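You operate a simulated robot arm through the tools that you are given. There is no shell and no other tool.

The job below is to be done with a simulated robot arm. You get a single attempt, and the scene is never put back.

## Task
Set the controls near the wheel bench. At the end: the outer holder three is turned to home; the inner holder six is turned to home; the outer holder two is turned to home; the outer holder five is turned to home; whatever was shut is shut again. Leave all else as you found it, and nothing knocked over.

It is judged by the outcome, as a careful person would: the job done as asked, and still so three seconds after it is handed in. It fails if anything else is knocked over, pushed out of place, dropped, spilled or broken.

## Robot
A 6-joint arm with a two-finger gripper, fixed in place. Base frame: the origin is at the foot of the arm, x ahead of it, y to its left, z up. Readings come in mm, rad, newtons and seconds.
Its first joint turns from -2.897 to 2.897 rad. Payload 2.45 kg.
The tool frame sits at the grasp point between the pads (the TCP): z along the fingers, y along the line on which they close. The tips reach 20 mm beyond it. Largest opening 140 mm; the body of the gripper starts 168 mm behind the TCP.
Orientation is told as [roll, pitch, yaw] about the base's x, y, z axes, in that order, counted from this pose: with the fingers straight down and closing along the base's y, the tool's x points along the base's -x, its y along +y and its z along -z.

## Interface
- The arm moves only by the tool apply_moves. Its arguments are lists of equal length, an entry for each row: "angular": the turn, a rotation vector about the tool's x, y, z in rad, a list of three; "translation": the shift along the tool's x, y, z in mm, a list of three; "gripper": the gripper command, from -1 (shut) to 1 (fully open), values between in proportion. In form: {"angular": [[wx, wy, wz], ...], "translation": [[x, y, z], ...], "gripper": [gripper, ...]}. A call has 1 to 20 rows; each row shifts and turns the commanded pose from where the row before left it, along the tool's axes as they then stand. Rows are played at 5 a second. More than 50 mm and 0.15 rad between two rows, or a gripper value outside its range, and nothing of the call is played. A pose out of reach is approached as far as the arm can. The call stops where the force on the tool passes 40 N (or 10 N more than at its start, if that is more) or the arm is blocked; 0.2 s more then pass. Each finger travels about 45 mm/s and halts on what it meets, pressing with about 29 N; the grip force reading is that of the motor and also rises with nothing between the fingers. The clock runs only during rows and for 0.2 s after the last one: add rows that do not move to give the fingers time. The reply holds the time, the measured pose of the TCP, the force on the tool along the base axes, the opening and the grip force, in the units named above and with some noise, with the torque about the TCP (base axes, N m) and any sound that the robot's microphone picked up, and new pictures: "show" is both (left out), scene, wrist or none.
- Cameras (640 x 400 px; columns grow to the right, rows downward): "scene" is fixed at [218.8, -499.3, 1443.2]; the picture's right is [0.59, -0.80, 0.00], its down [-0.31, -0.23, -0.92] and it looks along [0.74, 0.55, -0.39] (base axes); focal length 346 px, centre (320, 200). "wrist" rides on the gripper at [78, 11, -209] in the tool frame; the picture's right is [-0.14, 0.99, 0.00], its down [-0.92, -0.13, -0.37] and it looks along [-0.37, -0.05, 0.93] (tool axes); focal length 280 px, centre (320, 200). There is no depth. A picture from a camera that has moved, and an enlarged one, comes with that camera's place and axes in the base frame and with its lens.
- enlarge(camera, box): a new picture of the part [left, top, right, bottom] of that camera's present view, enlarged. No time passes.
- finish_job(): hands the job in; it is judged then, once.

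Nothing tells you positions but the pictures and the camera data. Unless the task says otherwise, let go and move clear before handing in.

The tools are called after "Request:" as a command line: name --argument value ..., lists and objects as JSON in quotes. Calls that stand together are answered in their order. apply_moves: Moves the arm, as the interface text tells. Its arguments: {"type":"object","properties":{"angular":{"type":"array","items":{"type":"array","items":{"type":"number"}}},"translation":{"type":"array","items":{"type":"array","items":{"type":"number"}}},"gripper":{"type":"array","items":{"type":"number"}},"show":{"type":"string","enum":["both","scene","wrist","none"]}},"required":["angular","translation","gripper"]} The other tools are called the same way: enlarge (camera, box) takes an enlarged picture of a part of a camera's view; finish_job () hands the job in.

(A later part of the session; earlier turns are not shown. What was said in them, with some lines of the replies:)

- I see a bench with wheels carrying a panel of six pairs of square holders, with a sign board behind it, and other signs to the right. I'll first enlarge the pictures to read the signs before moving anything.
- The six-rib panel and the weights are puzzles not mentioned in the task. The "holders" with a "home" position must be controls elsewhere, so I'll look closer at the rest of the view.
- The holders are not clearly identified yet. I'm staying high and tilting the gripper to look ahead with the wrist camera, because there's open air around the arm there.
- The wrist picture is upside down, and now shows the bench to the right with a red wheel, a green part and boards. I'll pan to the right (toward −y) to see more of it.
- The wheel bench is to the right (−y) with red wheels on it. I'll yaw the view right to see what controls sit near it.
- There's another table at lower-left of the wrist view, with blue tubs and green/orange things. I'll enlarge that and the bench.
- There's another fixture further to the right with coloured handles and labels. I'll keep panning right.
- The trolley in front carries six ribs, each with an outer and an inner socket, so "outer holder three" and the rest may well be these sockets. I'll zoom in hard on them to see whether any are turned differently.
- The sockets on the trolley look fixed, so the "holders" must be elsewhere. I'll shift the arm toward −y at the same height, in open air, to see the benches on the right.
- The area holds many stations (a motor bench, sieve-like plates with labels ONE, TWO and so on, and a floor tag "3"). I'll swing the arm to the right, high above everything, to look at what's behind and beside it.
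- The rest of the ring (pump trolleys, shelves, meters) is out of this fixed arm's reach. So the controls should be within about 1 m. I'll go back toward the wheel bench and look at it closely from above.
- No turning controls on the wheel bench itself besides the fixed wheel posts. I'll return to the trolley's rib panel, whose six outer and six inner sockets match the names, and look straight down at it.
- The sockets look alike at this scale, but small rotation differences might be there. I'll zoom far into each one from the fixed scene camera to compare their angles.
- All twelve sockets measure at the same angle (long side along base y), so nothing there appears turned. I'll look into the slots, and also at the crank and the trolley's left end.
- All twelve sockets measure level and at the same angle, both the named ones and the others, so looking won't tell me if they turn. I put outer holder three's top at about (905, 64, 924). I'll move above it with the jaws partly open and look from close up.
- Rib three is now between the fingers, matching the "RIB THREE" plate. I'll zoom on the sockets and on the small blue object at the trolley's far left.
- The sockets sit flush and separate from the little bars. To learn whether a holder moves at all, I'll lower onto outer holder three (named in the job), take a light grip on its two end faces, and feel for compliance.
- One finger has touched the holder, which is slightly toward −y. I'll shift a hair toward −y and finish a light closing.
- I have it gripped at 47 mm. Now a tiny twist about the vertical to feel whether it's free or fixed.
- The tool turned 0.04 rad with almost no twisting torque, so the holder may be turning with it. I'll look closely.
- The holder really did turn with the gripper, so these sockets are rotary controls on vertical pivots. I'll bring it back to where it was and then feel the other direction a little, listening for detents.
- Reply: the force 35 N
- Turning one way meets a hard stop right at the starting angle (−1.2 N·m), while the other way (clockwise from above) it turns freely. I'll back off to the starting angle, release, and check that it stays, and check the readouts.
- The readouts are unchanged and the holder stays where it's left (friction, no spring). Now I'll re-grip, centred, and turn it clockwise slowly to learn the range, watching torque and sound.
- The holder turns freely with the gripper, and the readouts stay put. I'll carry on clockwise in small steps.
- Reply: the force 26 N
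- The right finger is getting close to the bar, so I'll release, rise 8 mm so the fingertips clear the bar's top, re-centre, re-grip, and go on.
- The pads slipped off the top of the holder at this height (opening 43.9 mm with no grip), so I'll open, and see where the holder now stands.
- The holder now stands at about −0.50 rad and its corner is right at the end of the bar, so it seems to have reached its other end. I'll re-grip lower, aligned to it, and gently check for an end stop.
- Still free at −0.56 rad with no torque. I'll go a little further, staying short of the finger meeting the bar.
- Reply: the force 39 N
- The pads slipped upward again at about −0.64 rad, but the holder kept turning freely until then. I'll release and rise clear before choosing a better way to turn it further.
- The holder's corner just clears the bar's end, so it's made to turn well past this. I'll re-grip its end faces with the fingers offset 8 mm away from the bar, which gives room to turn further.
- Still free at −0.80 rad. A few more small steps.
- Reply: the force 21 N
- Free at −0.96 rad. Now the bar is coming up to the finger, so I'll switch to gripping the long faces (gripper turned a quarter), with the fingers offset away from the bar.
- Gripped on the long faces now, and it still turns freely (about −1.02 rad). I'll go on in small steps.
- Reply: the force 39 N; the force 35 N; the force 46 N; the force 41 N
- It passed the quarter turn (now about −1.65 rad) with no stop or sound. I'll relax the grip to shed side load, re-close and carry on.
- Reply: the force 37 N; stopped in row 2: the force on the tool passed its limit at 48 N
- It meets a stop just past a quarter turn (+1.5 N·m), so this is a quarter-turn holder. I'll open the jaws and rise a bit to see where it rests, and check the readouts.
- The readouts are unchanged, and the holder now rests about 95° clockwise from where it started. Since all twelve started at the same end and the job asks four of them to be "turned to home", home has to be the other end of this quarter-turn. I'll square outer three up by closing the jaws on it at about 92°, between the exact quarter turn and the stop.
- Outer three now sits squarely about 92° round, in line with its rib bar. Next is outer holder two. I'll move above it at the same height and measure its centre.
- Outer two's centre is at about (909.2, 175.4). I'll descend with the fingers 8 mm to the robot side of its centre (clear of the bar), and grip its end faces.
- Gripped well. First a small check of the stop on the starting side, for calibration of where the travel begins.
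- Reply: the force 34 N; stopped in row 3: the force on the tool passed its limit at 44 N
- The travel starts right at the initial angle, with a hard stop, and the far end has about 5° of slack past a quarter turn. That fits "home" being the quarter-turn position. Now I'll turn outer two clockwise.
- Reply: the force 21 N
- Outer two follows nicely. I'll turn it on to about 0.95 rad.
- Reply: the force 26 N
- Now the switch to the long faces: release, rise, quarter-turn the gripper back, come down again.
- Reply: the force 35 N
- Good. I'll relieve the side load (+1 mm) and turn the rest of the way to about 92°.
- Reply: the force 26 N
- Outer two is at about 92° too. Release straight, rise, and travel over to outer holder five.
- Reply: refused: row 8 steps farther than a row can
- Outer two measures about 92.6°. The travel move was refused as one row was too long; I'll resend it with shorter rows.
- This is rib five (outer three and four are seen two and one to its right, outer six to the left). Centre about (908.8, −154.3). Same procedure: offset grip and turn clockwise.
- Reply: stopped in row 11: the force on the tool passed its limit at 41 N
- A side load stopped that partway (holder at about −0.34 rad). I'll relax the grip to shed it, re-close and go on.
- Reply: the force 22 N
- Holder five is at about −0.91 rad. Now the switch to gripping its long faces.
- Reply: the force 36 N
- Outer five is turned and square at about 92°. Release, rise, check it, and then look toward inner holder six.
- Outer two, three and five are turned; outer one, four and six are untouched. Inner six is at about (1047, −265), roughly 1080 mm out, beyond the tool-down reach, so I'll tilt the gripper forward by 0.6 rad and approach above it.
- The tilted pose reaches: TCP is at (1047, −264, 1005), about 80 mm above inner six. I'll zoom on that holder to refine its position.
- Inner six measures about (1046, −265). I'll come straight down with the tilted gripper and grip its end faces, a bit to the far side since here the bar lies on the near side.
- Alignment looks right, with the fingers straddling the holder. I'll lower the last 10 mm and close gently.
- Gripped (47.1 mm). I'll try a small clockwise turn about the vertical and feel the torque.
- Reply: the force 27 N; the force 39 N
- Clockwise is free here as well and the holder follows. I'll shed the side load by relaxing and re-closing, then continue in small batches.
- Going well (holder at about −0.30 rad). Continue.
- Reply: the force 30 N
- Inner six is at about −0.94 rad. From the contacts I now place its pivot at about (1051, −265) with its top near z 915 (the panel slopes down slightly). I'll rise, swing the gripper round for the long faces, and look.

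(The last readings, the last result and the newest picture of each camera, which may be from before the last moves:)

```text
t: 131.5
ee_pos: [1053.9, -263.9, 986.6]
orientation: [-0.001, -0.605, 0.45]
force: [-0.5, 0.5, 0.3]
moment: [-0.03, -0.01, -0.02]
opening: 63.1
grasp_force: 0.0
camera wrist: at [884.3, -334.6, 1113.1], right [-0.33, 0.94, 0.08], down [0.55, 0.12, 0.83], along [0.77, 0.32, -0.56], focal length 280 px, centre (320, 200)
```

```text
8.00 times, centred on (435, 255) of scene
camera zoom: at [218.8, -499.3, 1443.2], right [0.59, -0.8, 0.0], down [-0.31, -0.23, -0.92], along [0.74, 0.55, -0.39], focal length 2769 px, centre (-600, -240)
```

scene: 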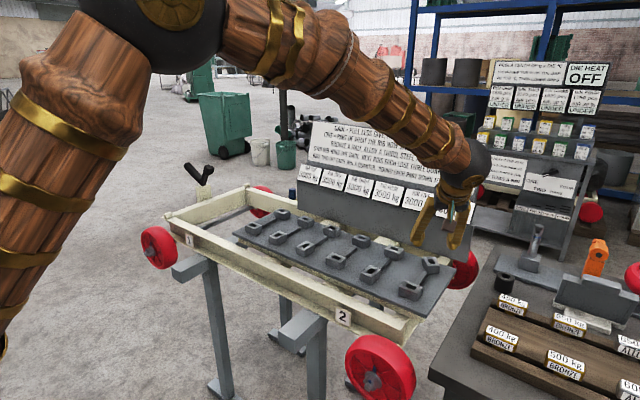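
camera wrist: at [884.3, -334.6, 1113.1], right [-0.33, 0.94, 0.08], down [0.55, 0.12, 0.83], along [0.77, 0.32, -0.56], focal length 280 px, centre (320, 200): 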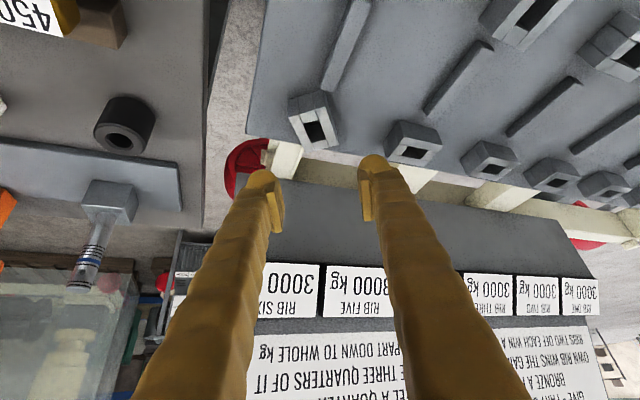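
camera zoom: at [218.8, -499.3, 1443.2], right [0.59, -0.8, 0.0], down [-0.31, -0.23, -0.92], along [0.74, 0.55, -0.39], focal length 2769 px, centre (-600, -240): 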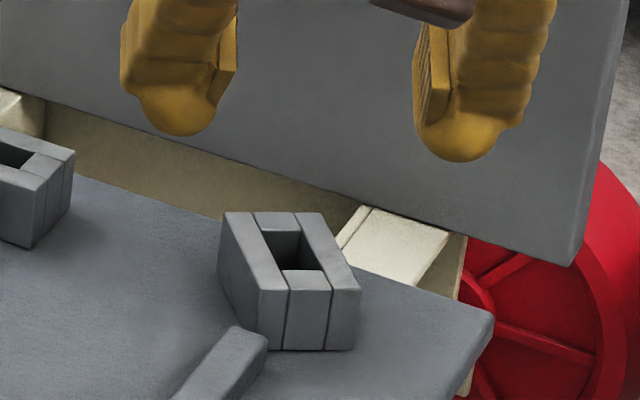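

The box and estimates agree. I'll come down with the gripper about 0.18 rad ahead of the holder so that closing will swing it further round by itself.

Request:
apply_moves --angular '[[0, 0, 0], [0, 0, 0], [0, 0, 0], [0, 0, 0]]' --translation '[[13, -0.3, 18.8], [13, -0.3, 18.8], [13, -0.2, 18.8], [0, 0, 0]]' --gripper '[-0.1, -0.1, -0.1, -0.1]' --show "both"

Request:
enlarge --camera "wrist" --box '[240, 130, 400, 230]'

Request:
enlarge --camera "scene" --box '[395, 230, 475, 280]'

```text
t: 132.5
ee_pos: [1054.1, -265.2, 915.4]
orientation: [-0.002, -0.605, 0.448]
force: [0.0, -0.5, 0.2]
moment: [0.0, 0.04, 0.02]
opening: 63.2
grasp_force: 0.0
camera wrist: at [884.0, -334.6, 1043.7], right [-0.33, 0.94, 0.08], down [0.55, 0.12, 0.83], along [0.77, 0.31, -0.56], focal length 280 px, centre (320, 200)
```

scene: 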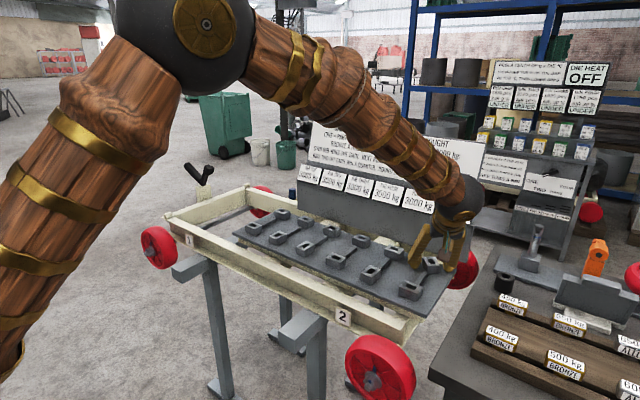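
wrist: 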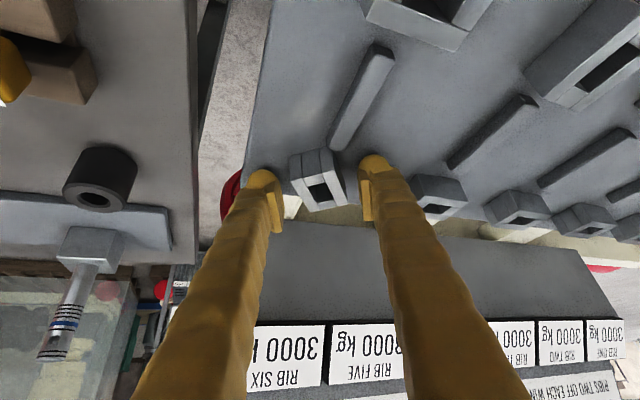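

```text
4.00 times, centred on (320, 180) of wrist
camera zoom: at [884.0, -334.6, 1043.7], right [-0.33, 0.94, 0.08], down [0.55, 0.12, 0.83], along [0.77, 0.31, -0.56], focal length 1122 px, centre (320, 280)
```

zoom: 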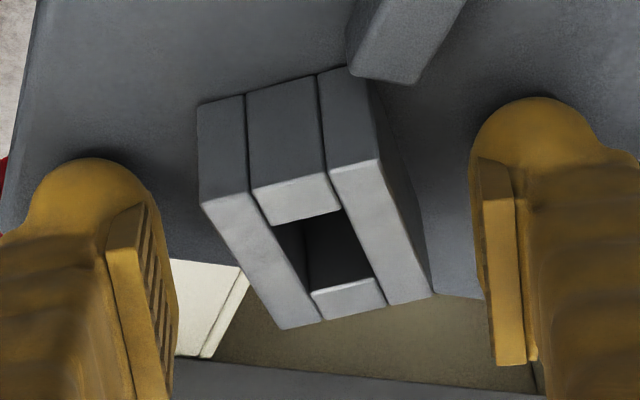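

```text
8.00 times, centred on (435, 255) of scene
camera zoom: at [218.8, -499.3, 1443.2], right [0.59, -0.8, 0.0], down [-0.31, -0.23, -0.92], along [0.74, 0.55, -0.39], focal length 2769 px, centre (-600, -240)
```

zoom: 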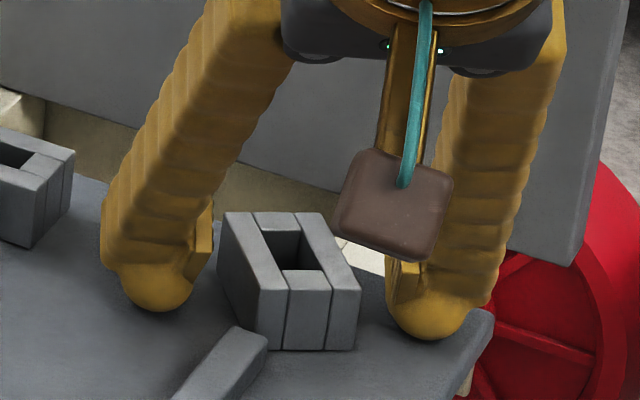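

Straddling it cleanly. Now close gently and let the pads align the holder.

Request:
apply_moves --angular '[[0, 0, 0], [0, 0, 0], [0, 0, 0], [0, 0, 0], [0, 0, 0], [0, 0, 0]]' --translation '[[0, 0, 0], [0, 0, 0], [0, 0, 0], [0, 0, 0], [0, 0, 0], [0, 0, 0]]' --gripper '[-0.3, -0.4, -0.5, -0.57, -0.57, -0.57]' --show "wrist"

Request:
enlarge --camera "wrist" --box '[240, 130, 400, 230]'

```text
t: 133.9
ee_pos: [1053.3, -264.9, 916.1]
orientation: [0.001, -0.604, 0.451]
force: [-1.3, 9.5, -0.1]
moment: [0.1, 0.01, -0.04]
opening: 35.8
grasp_force: 4.5
camera wrist: at [884.0, -334.4, 1043.8], right [-0.33, 0.94, 0.08], down [0.55, 0.12, 0.83], along [0.77, 0.31, -0.56], focal length 280 px, centre (320, 200)
```

wrist: 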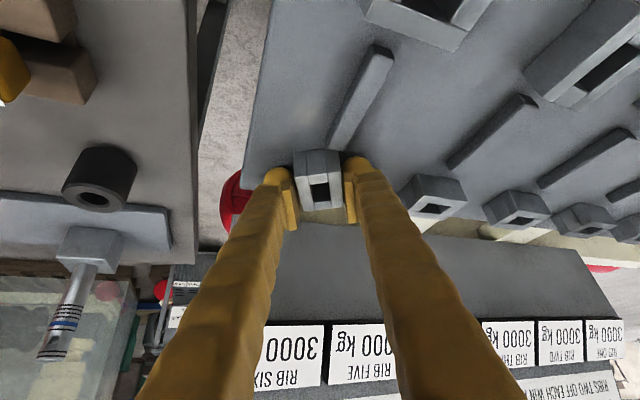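

```text
4.00 times, centred on (320, 180) of wrist
camera zoom: at [884.0, -334.4, 1043.8], right [-0.33, 0.94, 0.08], down [0.55, 0.12, 0.83], along [0.77, 0.31, -0.56], focal length 1122 px, centre (320, 280)
```

zoom: 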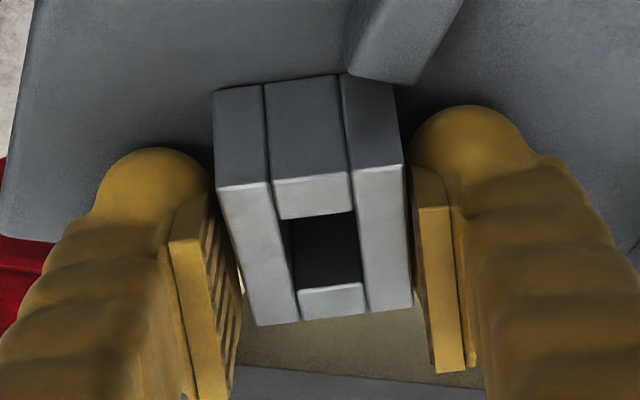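

The pads swung it into line (about −1.12 rad). I'll centre the grip and turn it the remaining way to about 92°, in two batches.

Request:
apply_moves --angular '[[0, 0, 0], [0, 0, 0], [0.0279, 0, 0.0403], [0.0279, 0, 0.0403], [0.0279, 0, 0.0403], [0.0279, 0, 0.0403], [0.0279, 0, 0.0403], [0, 0, 0]]' --translation '[[0, 1.1, 0], [0, 0, 0], [0, -0.13, 0], [0, -0.13, 0], [0, -0.13, 0], [0, -0.13, 0], [0, -0.13, 0], [0, 0, 0]]' --gripper '[-0.56, -0.56, -0.56, -0.56, -0.56, -0.56, -0.56, -0.56]' --show "wrist"

Request:
enlarge --camera "wrist" --box '[240, 130, 400, 230]'

```text
t: 135.7
ee_pos: [1053.1, -263.7, 917.0]
orientation: [0.0, -0.603, 0.205]
force: [-1.0, 1.7, 0.2]
moment: [-0.02, 0.0, -0.01]
opening: 33.8
grasp_force: 28.5
camera wrist: at [872.5, -290.8, 1044.1], right [-0.09, 0.99, 0.08], down [0.56, -0.01, 0.83], along [0.82, 0.12, -0.56], focal length 280 px, centre (320, 200)
```

wrist: 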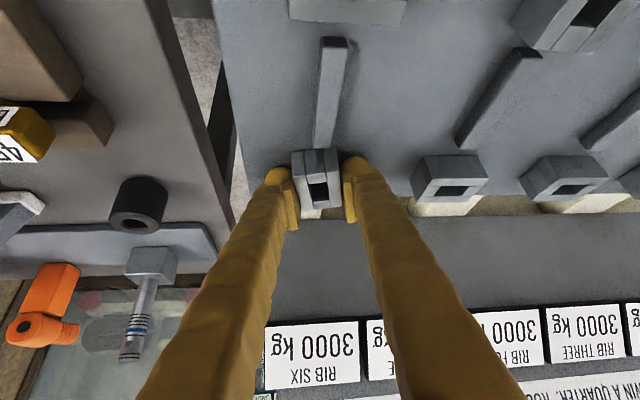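

```text
4.00 times, centred on (320, 180) of wrist
camera zoom: at [872.5, -290.8, 1044.1], right [-0.09, 0.99, 0.08], down [0.56, -0.01, 0.83], along [0.82, 0.12, -0.56], focal length 1122 px, centre (320, 280)
```

zoom: 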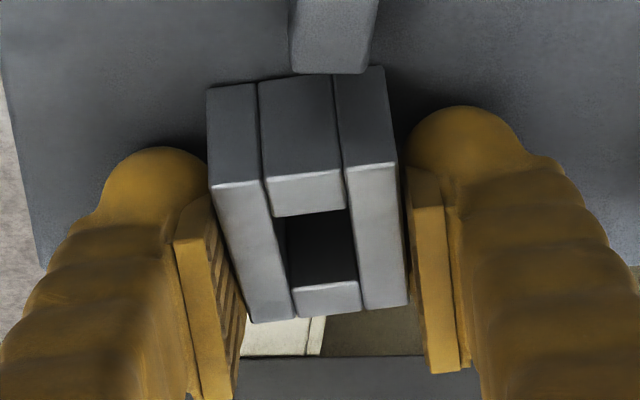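

Request:
apply_moves --angular '[[0.0279, 0, 0.0403], [0.0279, 0, 0.0403], [0.0279, 0, 0.0403], [0.0279, 0, 0.0403], [0.0279, 0, 0.0403], [0, 0, 0], [0, 0, 0]]' --translation '[[0, -0.13, 0], [0, -0.13, 0], [0, -0.13, 0], [0, -0.13, 0], [0, -0.13, 0], [0, 0, 0], [0, 0, 0]]' --gripper '[-0.56, -0.56, -0.56, -0.56, -0.57, -0.58, -0.58]' --show "wrist"

Request:
enlarge --camera "wrist" --box '[240, 130, 400, 230]'

Request:
enlarge --camera "scene" --box '[395, 230, 475, 280]'

```text
t: 137.3
ee_pos: [1054.1, -265.7, 917.4]
orientation: [0.0, -0.605, -0.04]
force: [25.0, -8.4, -0.8]
moment: [-0.12, -0.38, 0.04]
opening: 33.5
grasp_force: 45.0
camera wrist: at [871.5, -246.8, 1043.9], right [0.15, 0.98, 0.08], down [0.54, -0.15, 0.83], along [0.83, -0.09, -0.56], focal length 280 px, centre (320, 200)
```

wrist: 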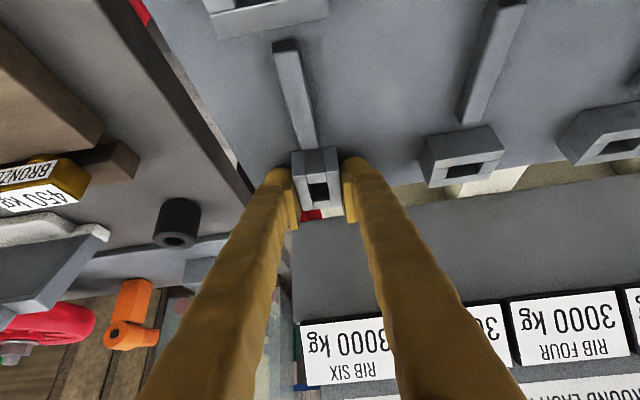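

```text
4.00 times, centred on (320, 180) of wrist
camera zoom: at [871.5, -246.8, 1043.9], right [0.15, 0.98, 0.08], down [0.54, -0.15, 0.83], along [0.83, -0.09, -0.56], focal length 1122 px, centre (320, 280)
```

zoom: 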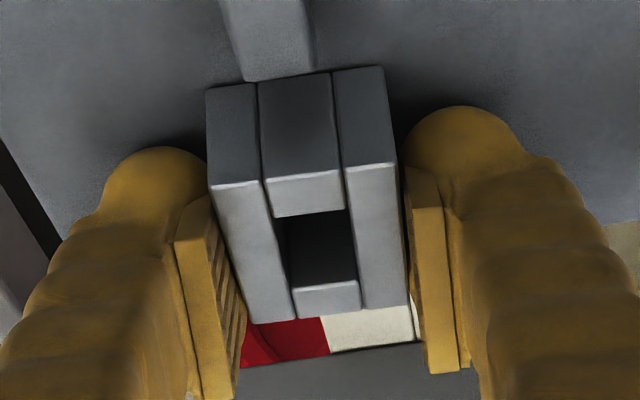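

```text
8.00 times, centred on (435, 255) of scene
camera zoom: at [218.8, -499.3, 1443.2], right [0.59, -0.8, 0.0], down [-0.31, -0.23, -0.92], along [0.74, 0.55, -0.39], focal length 2769 px, centre (-600, -240)
```

zoom: 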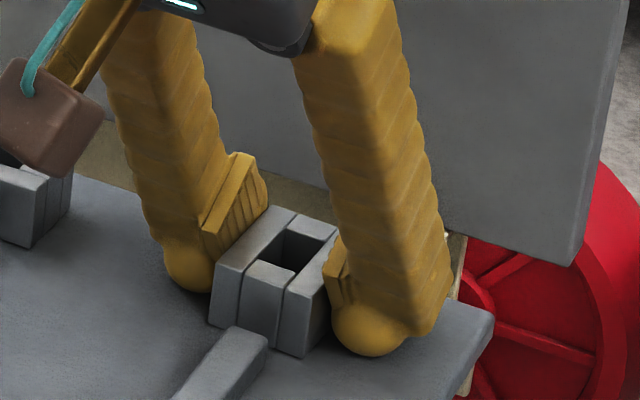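

Inner six is now at about 92° as well. Release gently, rise straight up, and check all the holders.

Request:
apply_moves --angular '[[0, 0, 0], [0, 0, 0], [0, 0, 0], [0, 0, 0], [0, 0, 0], [0, 0, 0], [0, 0, 0], [0, 0, 0], [0, 0, 0]]' --translation '[[0, 0, 0], [0, 0, 0], [0, 0, 0], [-17.1, 0, -24.65], [-22, 0, -32], [-22, 0, -32], [-22, 0, -32], [-22, 0, -32], [0, 0, 0]]' --gripper '[-0.5, -0.35, -0.1, 0, 0, 0, 0, 0, 0]' --show "both"

Request:
enlarge --camera "scene" --box '[395, 230, 475, 280]'

Request:
enlarge --camera "scene" --box '[220, 190, 460, 340]'

```text
t: 139.3
ee_pos: [1053.9, -265.4, 1101.5]
orientation: [-0.002, -0.603, -0.04]
force: [0.2, -0.1, 0.9]
moment: [0.02, 0.0, -0.01]
opening: 70.1
grasp_force: 0.0
camera wrist: at [871.8, -247.1, 1230.1], right [0.15, 0.99, 0.08], down [0.54, -0.15, 0.83], along [0.83, -0.08, -0.56], focal length 280 px, centre (320, 200)
```

scene: 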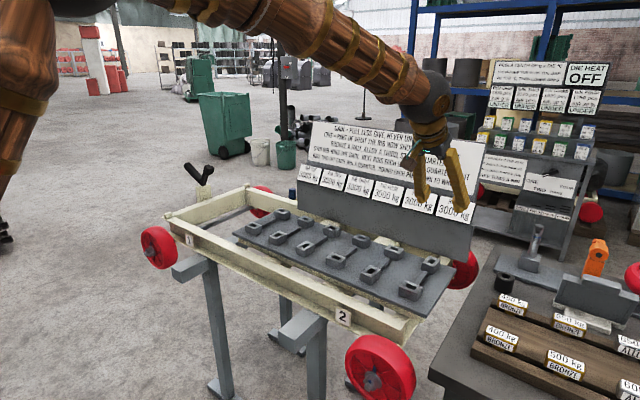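
wrist: 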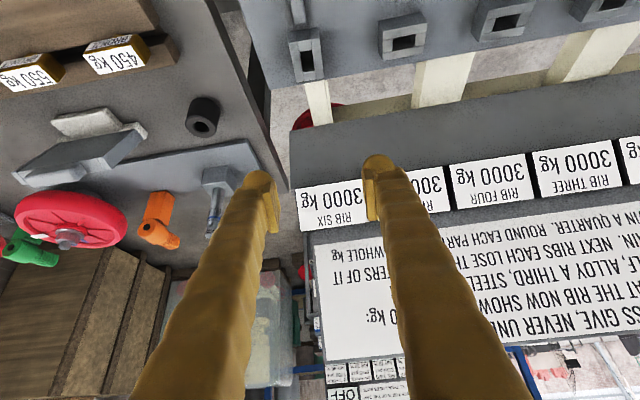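

```text
8.00 times, centred on (435, 255) of scene
camera zoom: at [218.8, -499.3, 1443.2], right [0.59, -0.8, 0.0], down [-0.31, -0.23, -0.92], along [0.74, 0.55, -0.39], focal length 2769 px, centre (-600, -240)
```

zoom: 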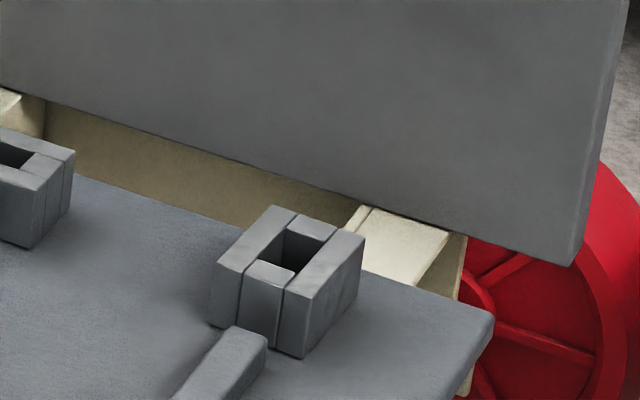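

```text
2.67 times, centred on (340, 265) of scene
camera zoom: at [218.8, -499.3, 1443.2], right [0.59, -0.8, 0.0], down [-0.31, -0.23, -0.92], along [0.74, 0.55, -0.39], focal length 923 px, centre (267, 27)
```

zoom: 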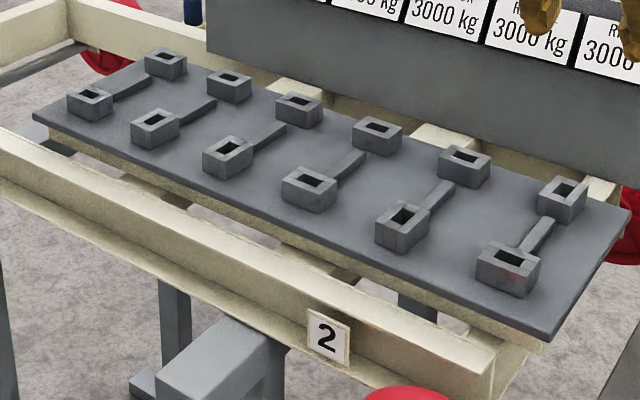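

All four named holders are turned, the other eight untouched, and the readouts are the same. I'll back off, bring the tool upright again, and take a good look from above to check the angles.

Request:
apply_moves --angular '[[0, 0, 0], [0, 0, 0], [0, 0, 0], [0, 0, 0], [0, 0, 0], [0, 0, 0], [0, 0.15, 0], [0, 0.15, 0], [0, 0.15, 0], [0, 0.153, 0], [0, 0, -0.04], [0, 0, 0]]' --translation '[[29.5, 16.7, -30.5], [29.5, 16.7, -30.5], [29.5, 16.7, -30.5], [29.5, 16.7, -30.5], [29.5, 16.7, -30.5], [29.5, 16.7, -30.5], [0, 0, 0], [0, 0, 0], [0, 0, 0], [0, 0, 0], [0, 0, 0], [0, 0, 0]]' --gripper '[0.3, 0.6, 1, 1, 1, 1, 1, 1, 1, 1, 1, 1]' --show "both"

Request:
enlarge --camera "wrist" --box '[225, 160, 425, 285]'

```text
refused: row 10 steps farther than a row can; nothing moved
```

```text
3.20 times, centred on (325, 222) of wrist
camera zoom: at [871.8, -247.1, 1230.1], right [0.15, 0.99, 0.08], down [0.54, -0.15, 0.83], along [0.83, -0.08, -0.56], focal length 897 px, centre (304, 128)
```

zoom: 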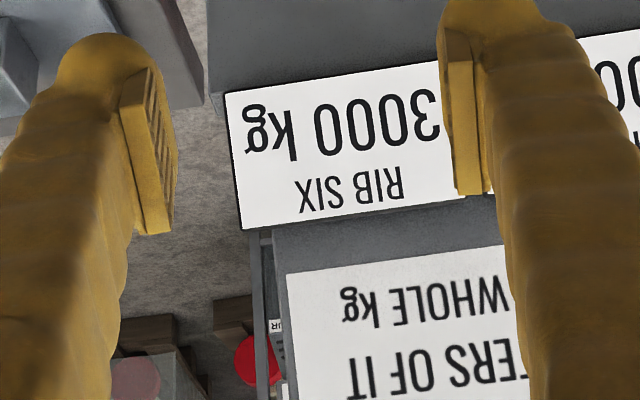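

One rotation step was a hair over the limit, so nothing moved. I'll resend the same back-off with 0.148 rad steps.

Request:
apply_moves --angular '[[0, 0, 0], [0, 0, 0], [0, 0, 0], [0, 0, 0], [0, 0, 0], [0, 0, 0], [0, 0.148, 0], [0, 0.148, 0], [0, 0.148, 0], [0, 0.148, 0], [0, 0.011, 0], [0, 0, -0.04], [0, 0, 0]]' --translation '[[29.5, 16.7, -30.5], [29.5, 16.7, -30.5], [29.5, 16.7, -30.5], [29.5, 16.7, -30.5], [29.5, 16.7, -30.5], [29.5, 16.7, -30.5], [0, 0, 0], [0, 0, 0], [0, 0, 0], [0, 0, 0], [0, 0, 0], [0, 0, 0], [0, 0, 0]]' --gripper '[0.3, 0.6, 1, 1, 1, 1, 1, 1, 1, 1, 1, 1, 1]' --show "both"

Request:
enlarge --camera "wrist" --box '[225, 160, 425, 285]'

```text
t: 142.1
ee_pos: [808.8, -154.7, 1152.3]
orientation: [0.0, -0.001, 0.0]
force: [0.0, -0.4, 0.3]
moment: [-0.01, -0.03, -0.01]
opening: 139.8
grasp_force: 0.1
camera wrist: at [729.9, -144.1, 1360.6], right [0.14, 0.99, 0.0], down [0.92, -0.13, 0.37], along [0.37, -0.05, -0.93], focal length 280 px, centre (320, 200)
```

scene: 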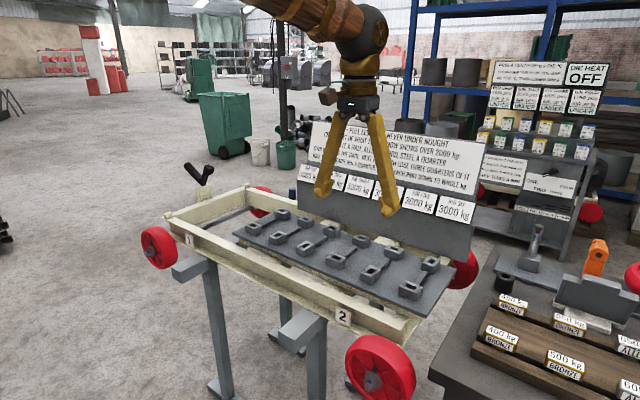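
wrist: 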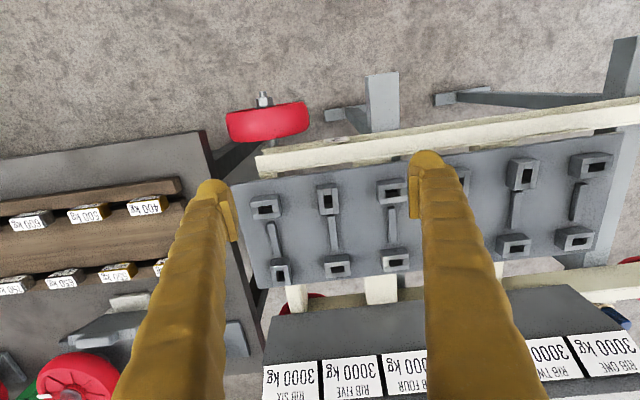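

```text
3.20 times, centred on (325, 222) of wrist
camera zoom: at [729.9, -144.1, 1360.6], right [0.14, 0.99, 0.0], down [0.92, -0.13, 0.37], along [0.37, -0.05, -0.93], focal length 897 px, centre (304, 128)
```

zoom: 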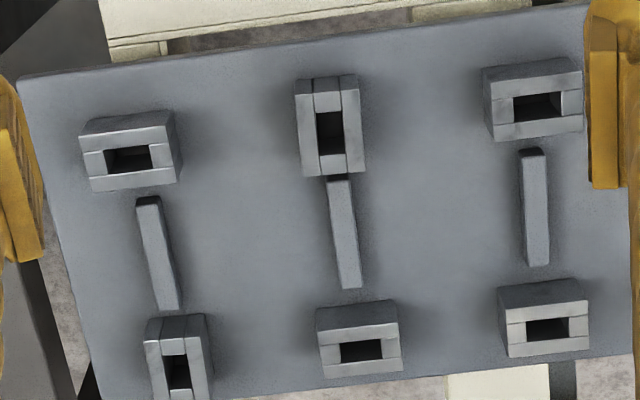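

Request:
enlarge --camera "wrist" --box '[308, 187, 348, 212]'

Request:
enlarge --camera "wrist" --box '[260, 260, 300, 285]'

Request:
enlarge --camera "wrist" --box '[502, 162, 542, 187]'

Request:
enlarge --camera "scene" --box '[236, 195, 332, 255]'

```text
16.00 times, centred on (328, 200) of wrist
camera zoom: at [729.9, -144.1, 1360.6], right [0.14, 0.99, 0.0], down [0.92, -0.13, 0.37], along [0.37, -0.05, -0.93], focal length 4486 px, centre (192, 208)
```

zoom: 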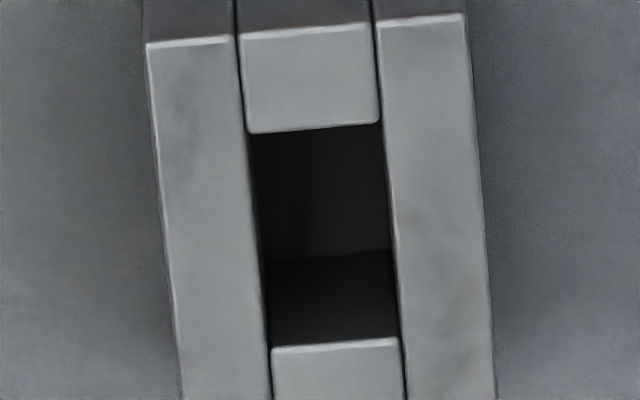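

```text
16.00 times, centred on (280, 272) of wrist
camera zoom: at [729.9, -144.1, 1360.6], right [0.14, 0.99, 0.0], down [0.92, -0.13, 0.37], along [0.37, -0.05, -0.93], focal length 4486 px, centre (960, -960)
```

zoom: 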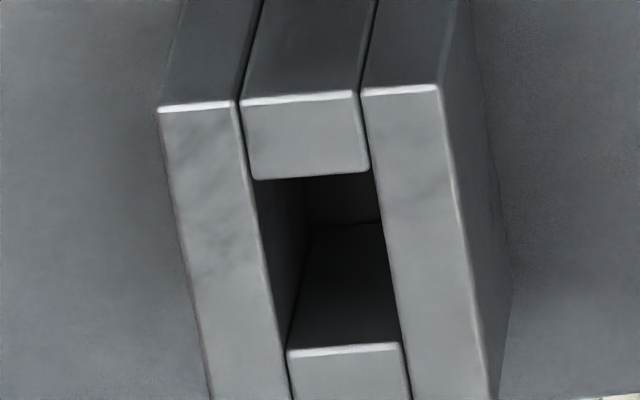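

```text
16.00 times, centred on (522, 174) of wrist
camera zoom: at [729.9, -144.1, 1360.6], right [0.14, 0.99, 0.0], down [0.92, -0.13, 0.37], along [0.37, -0.05, -0.93], focal length 4486 px, centre (-2912, 608)
```

zoom: 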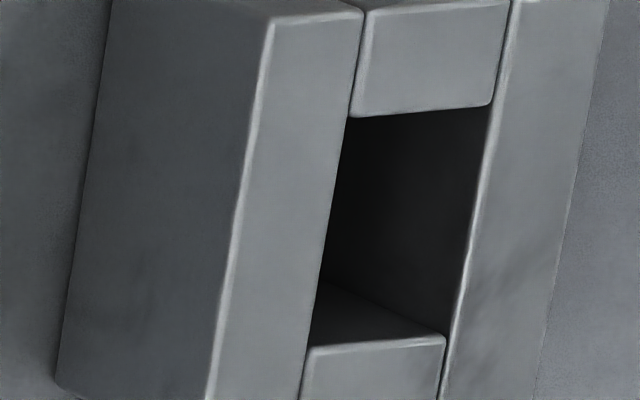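

```text
6.67 times, centred on (284, 225) of scene
camera zoom: at [218.8, -499.3, 1443.2], right [0.59, -0.8, 0.0], down [-0.31, -0.23, -0.92], along [0.74, 0.55, -0.39], focal length 2308 px, centre (560, 33)
```

zoom: 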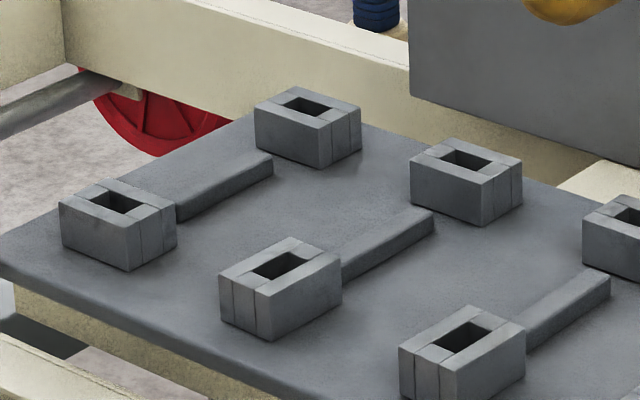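

All four read about 92–93° (outer two, three, five and inner six), well inside the 90–95° end zone, and the rest are unchanged. I'll take the arm back to its starting place, clear of the bench, and take a last look.

Request:
apply_moves --angular '[[0, 0, 0], [0, 0, 0], [0, 0, 0], [0, 0, 0], [0, 0, 0], [0, 0, 0], [0, 0, 0], [0, 0, 0], [0, 0, 0], [0, 0, 0]]' --translation '[[19.7, 42.2, -1.4], [19.7, 42.2, -1.4], [19.7, 42.2, -1.4], [19.7, 42.2, -1.4], [19.7, 42.2, -1.4], [19.7, 42.2, -1.4], [19.7, 42.2, -1.4], [19.7, 42.2, -1.4], [19.7, 42.2, -1.4], [0, 0, 0]]' --gripper '[1, 1, 1, 1, 1, 1, 1, 1, 1, 1]' --show "both"

Request:
enlarge --camera "scene" --box '[220, 110, 492, 280]'

Request:
enlarge --camera "scene" --box '[440, 220, 640, 400]'

```text
t: 144.3
ee_pos: [632.1, 227.6, 1165.2]
orientation: [0.0, 0.0, -0.001]
force: [0.4, -0.7, 0.3]
moment: [0.01, 0.01, -0.03]
opening: 140.3
grasp_force: 0.0
camera wrist: at [553.5, 238.5, 1373.6], right [0.14, 0.99, 0.0], down [0.92, -0.13, 0.37], along [0.37, -0.05, -0.93], focal length 280 px, centre (320, 200)
```

scene: 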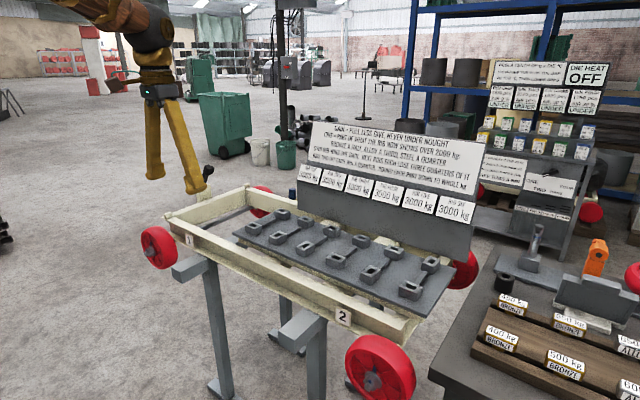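
wrist: 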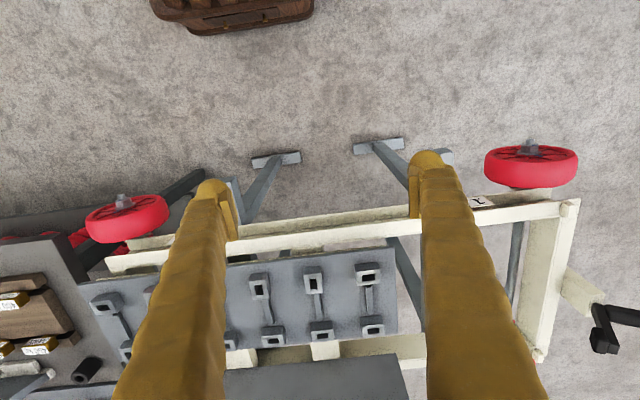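

```text
2.35 times, centred on (356, 195) of scene
camera zoom: at [218.8, -499.3, 1443.2], right [0.59, -0.8, 0.0], down [-0.31, -0.23, -0.92], along [0.74, 0.55, -0.39], focal length 814 px, centre (235, 212)
```

zoom: 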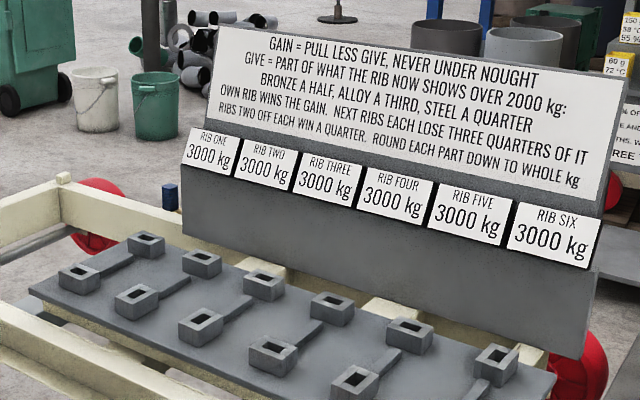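

```text
2.22 times, centred on (540, 310) of scene
camera zoom: at [218.8, -499.3, 1443.2], right [0.59, -0.8, 0.0], down [-0.31, -0.23, -0.92], along [0.74, 0.55, -0.39], focal length 769 px, centre (-169, -44)
```

zoom: 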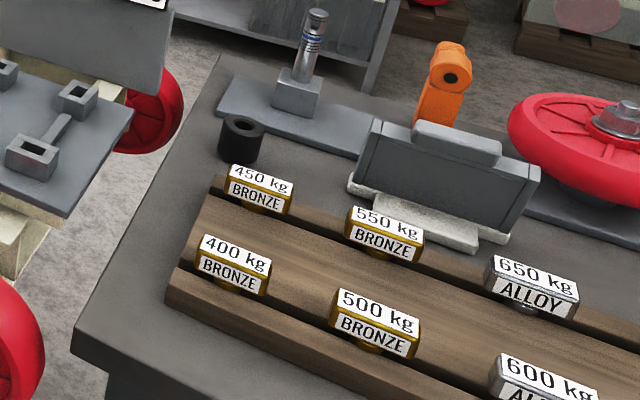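

The end state looks right: outer two, three and five and inner six are turned to the quarter-turn end of their travel. The other eight holders, the readouts, weights, tools and wheels look unchanged. Nothing was opened, so nothing needs shutting, and the arm is clear with its gripper open. No sign marks "home", so I'm relying on my reading that it's the end opposite where all twelve holders started. I'm handing the job in.

Request:
finish_job

```text
The job is handed in.
```

I turned the four named holders on the rib trolley (outer two, three and five, and inner six) and handed the job in. Whether "home" is the position I left them in is my inference.

- **Which way is home:** nothing near the holders marks it. All twelve started against the same stop, and the two I felt out, outer two and three, only turn clockwise. Outer three met its far stop about 95° round. Since the four had to be turned to reach home, I took home to be that far, quarter-turn end. If home is where they started, those four are now wrong.
- **Where they sit:** each rests about 92–93° round from where it started, in line with its rib bar. They stay where they are put.
- **Everything else:** the other eight holders are where they were. The rib readouts still show 3000 kg, and the weights, tools and wheels in view look unchanged. I opened nothing, so there was nothing to shut again.
- **Arm:** it is back at its starting pose with the gripper open and clear of the bench.
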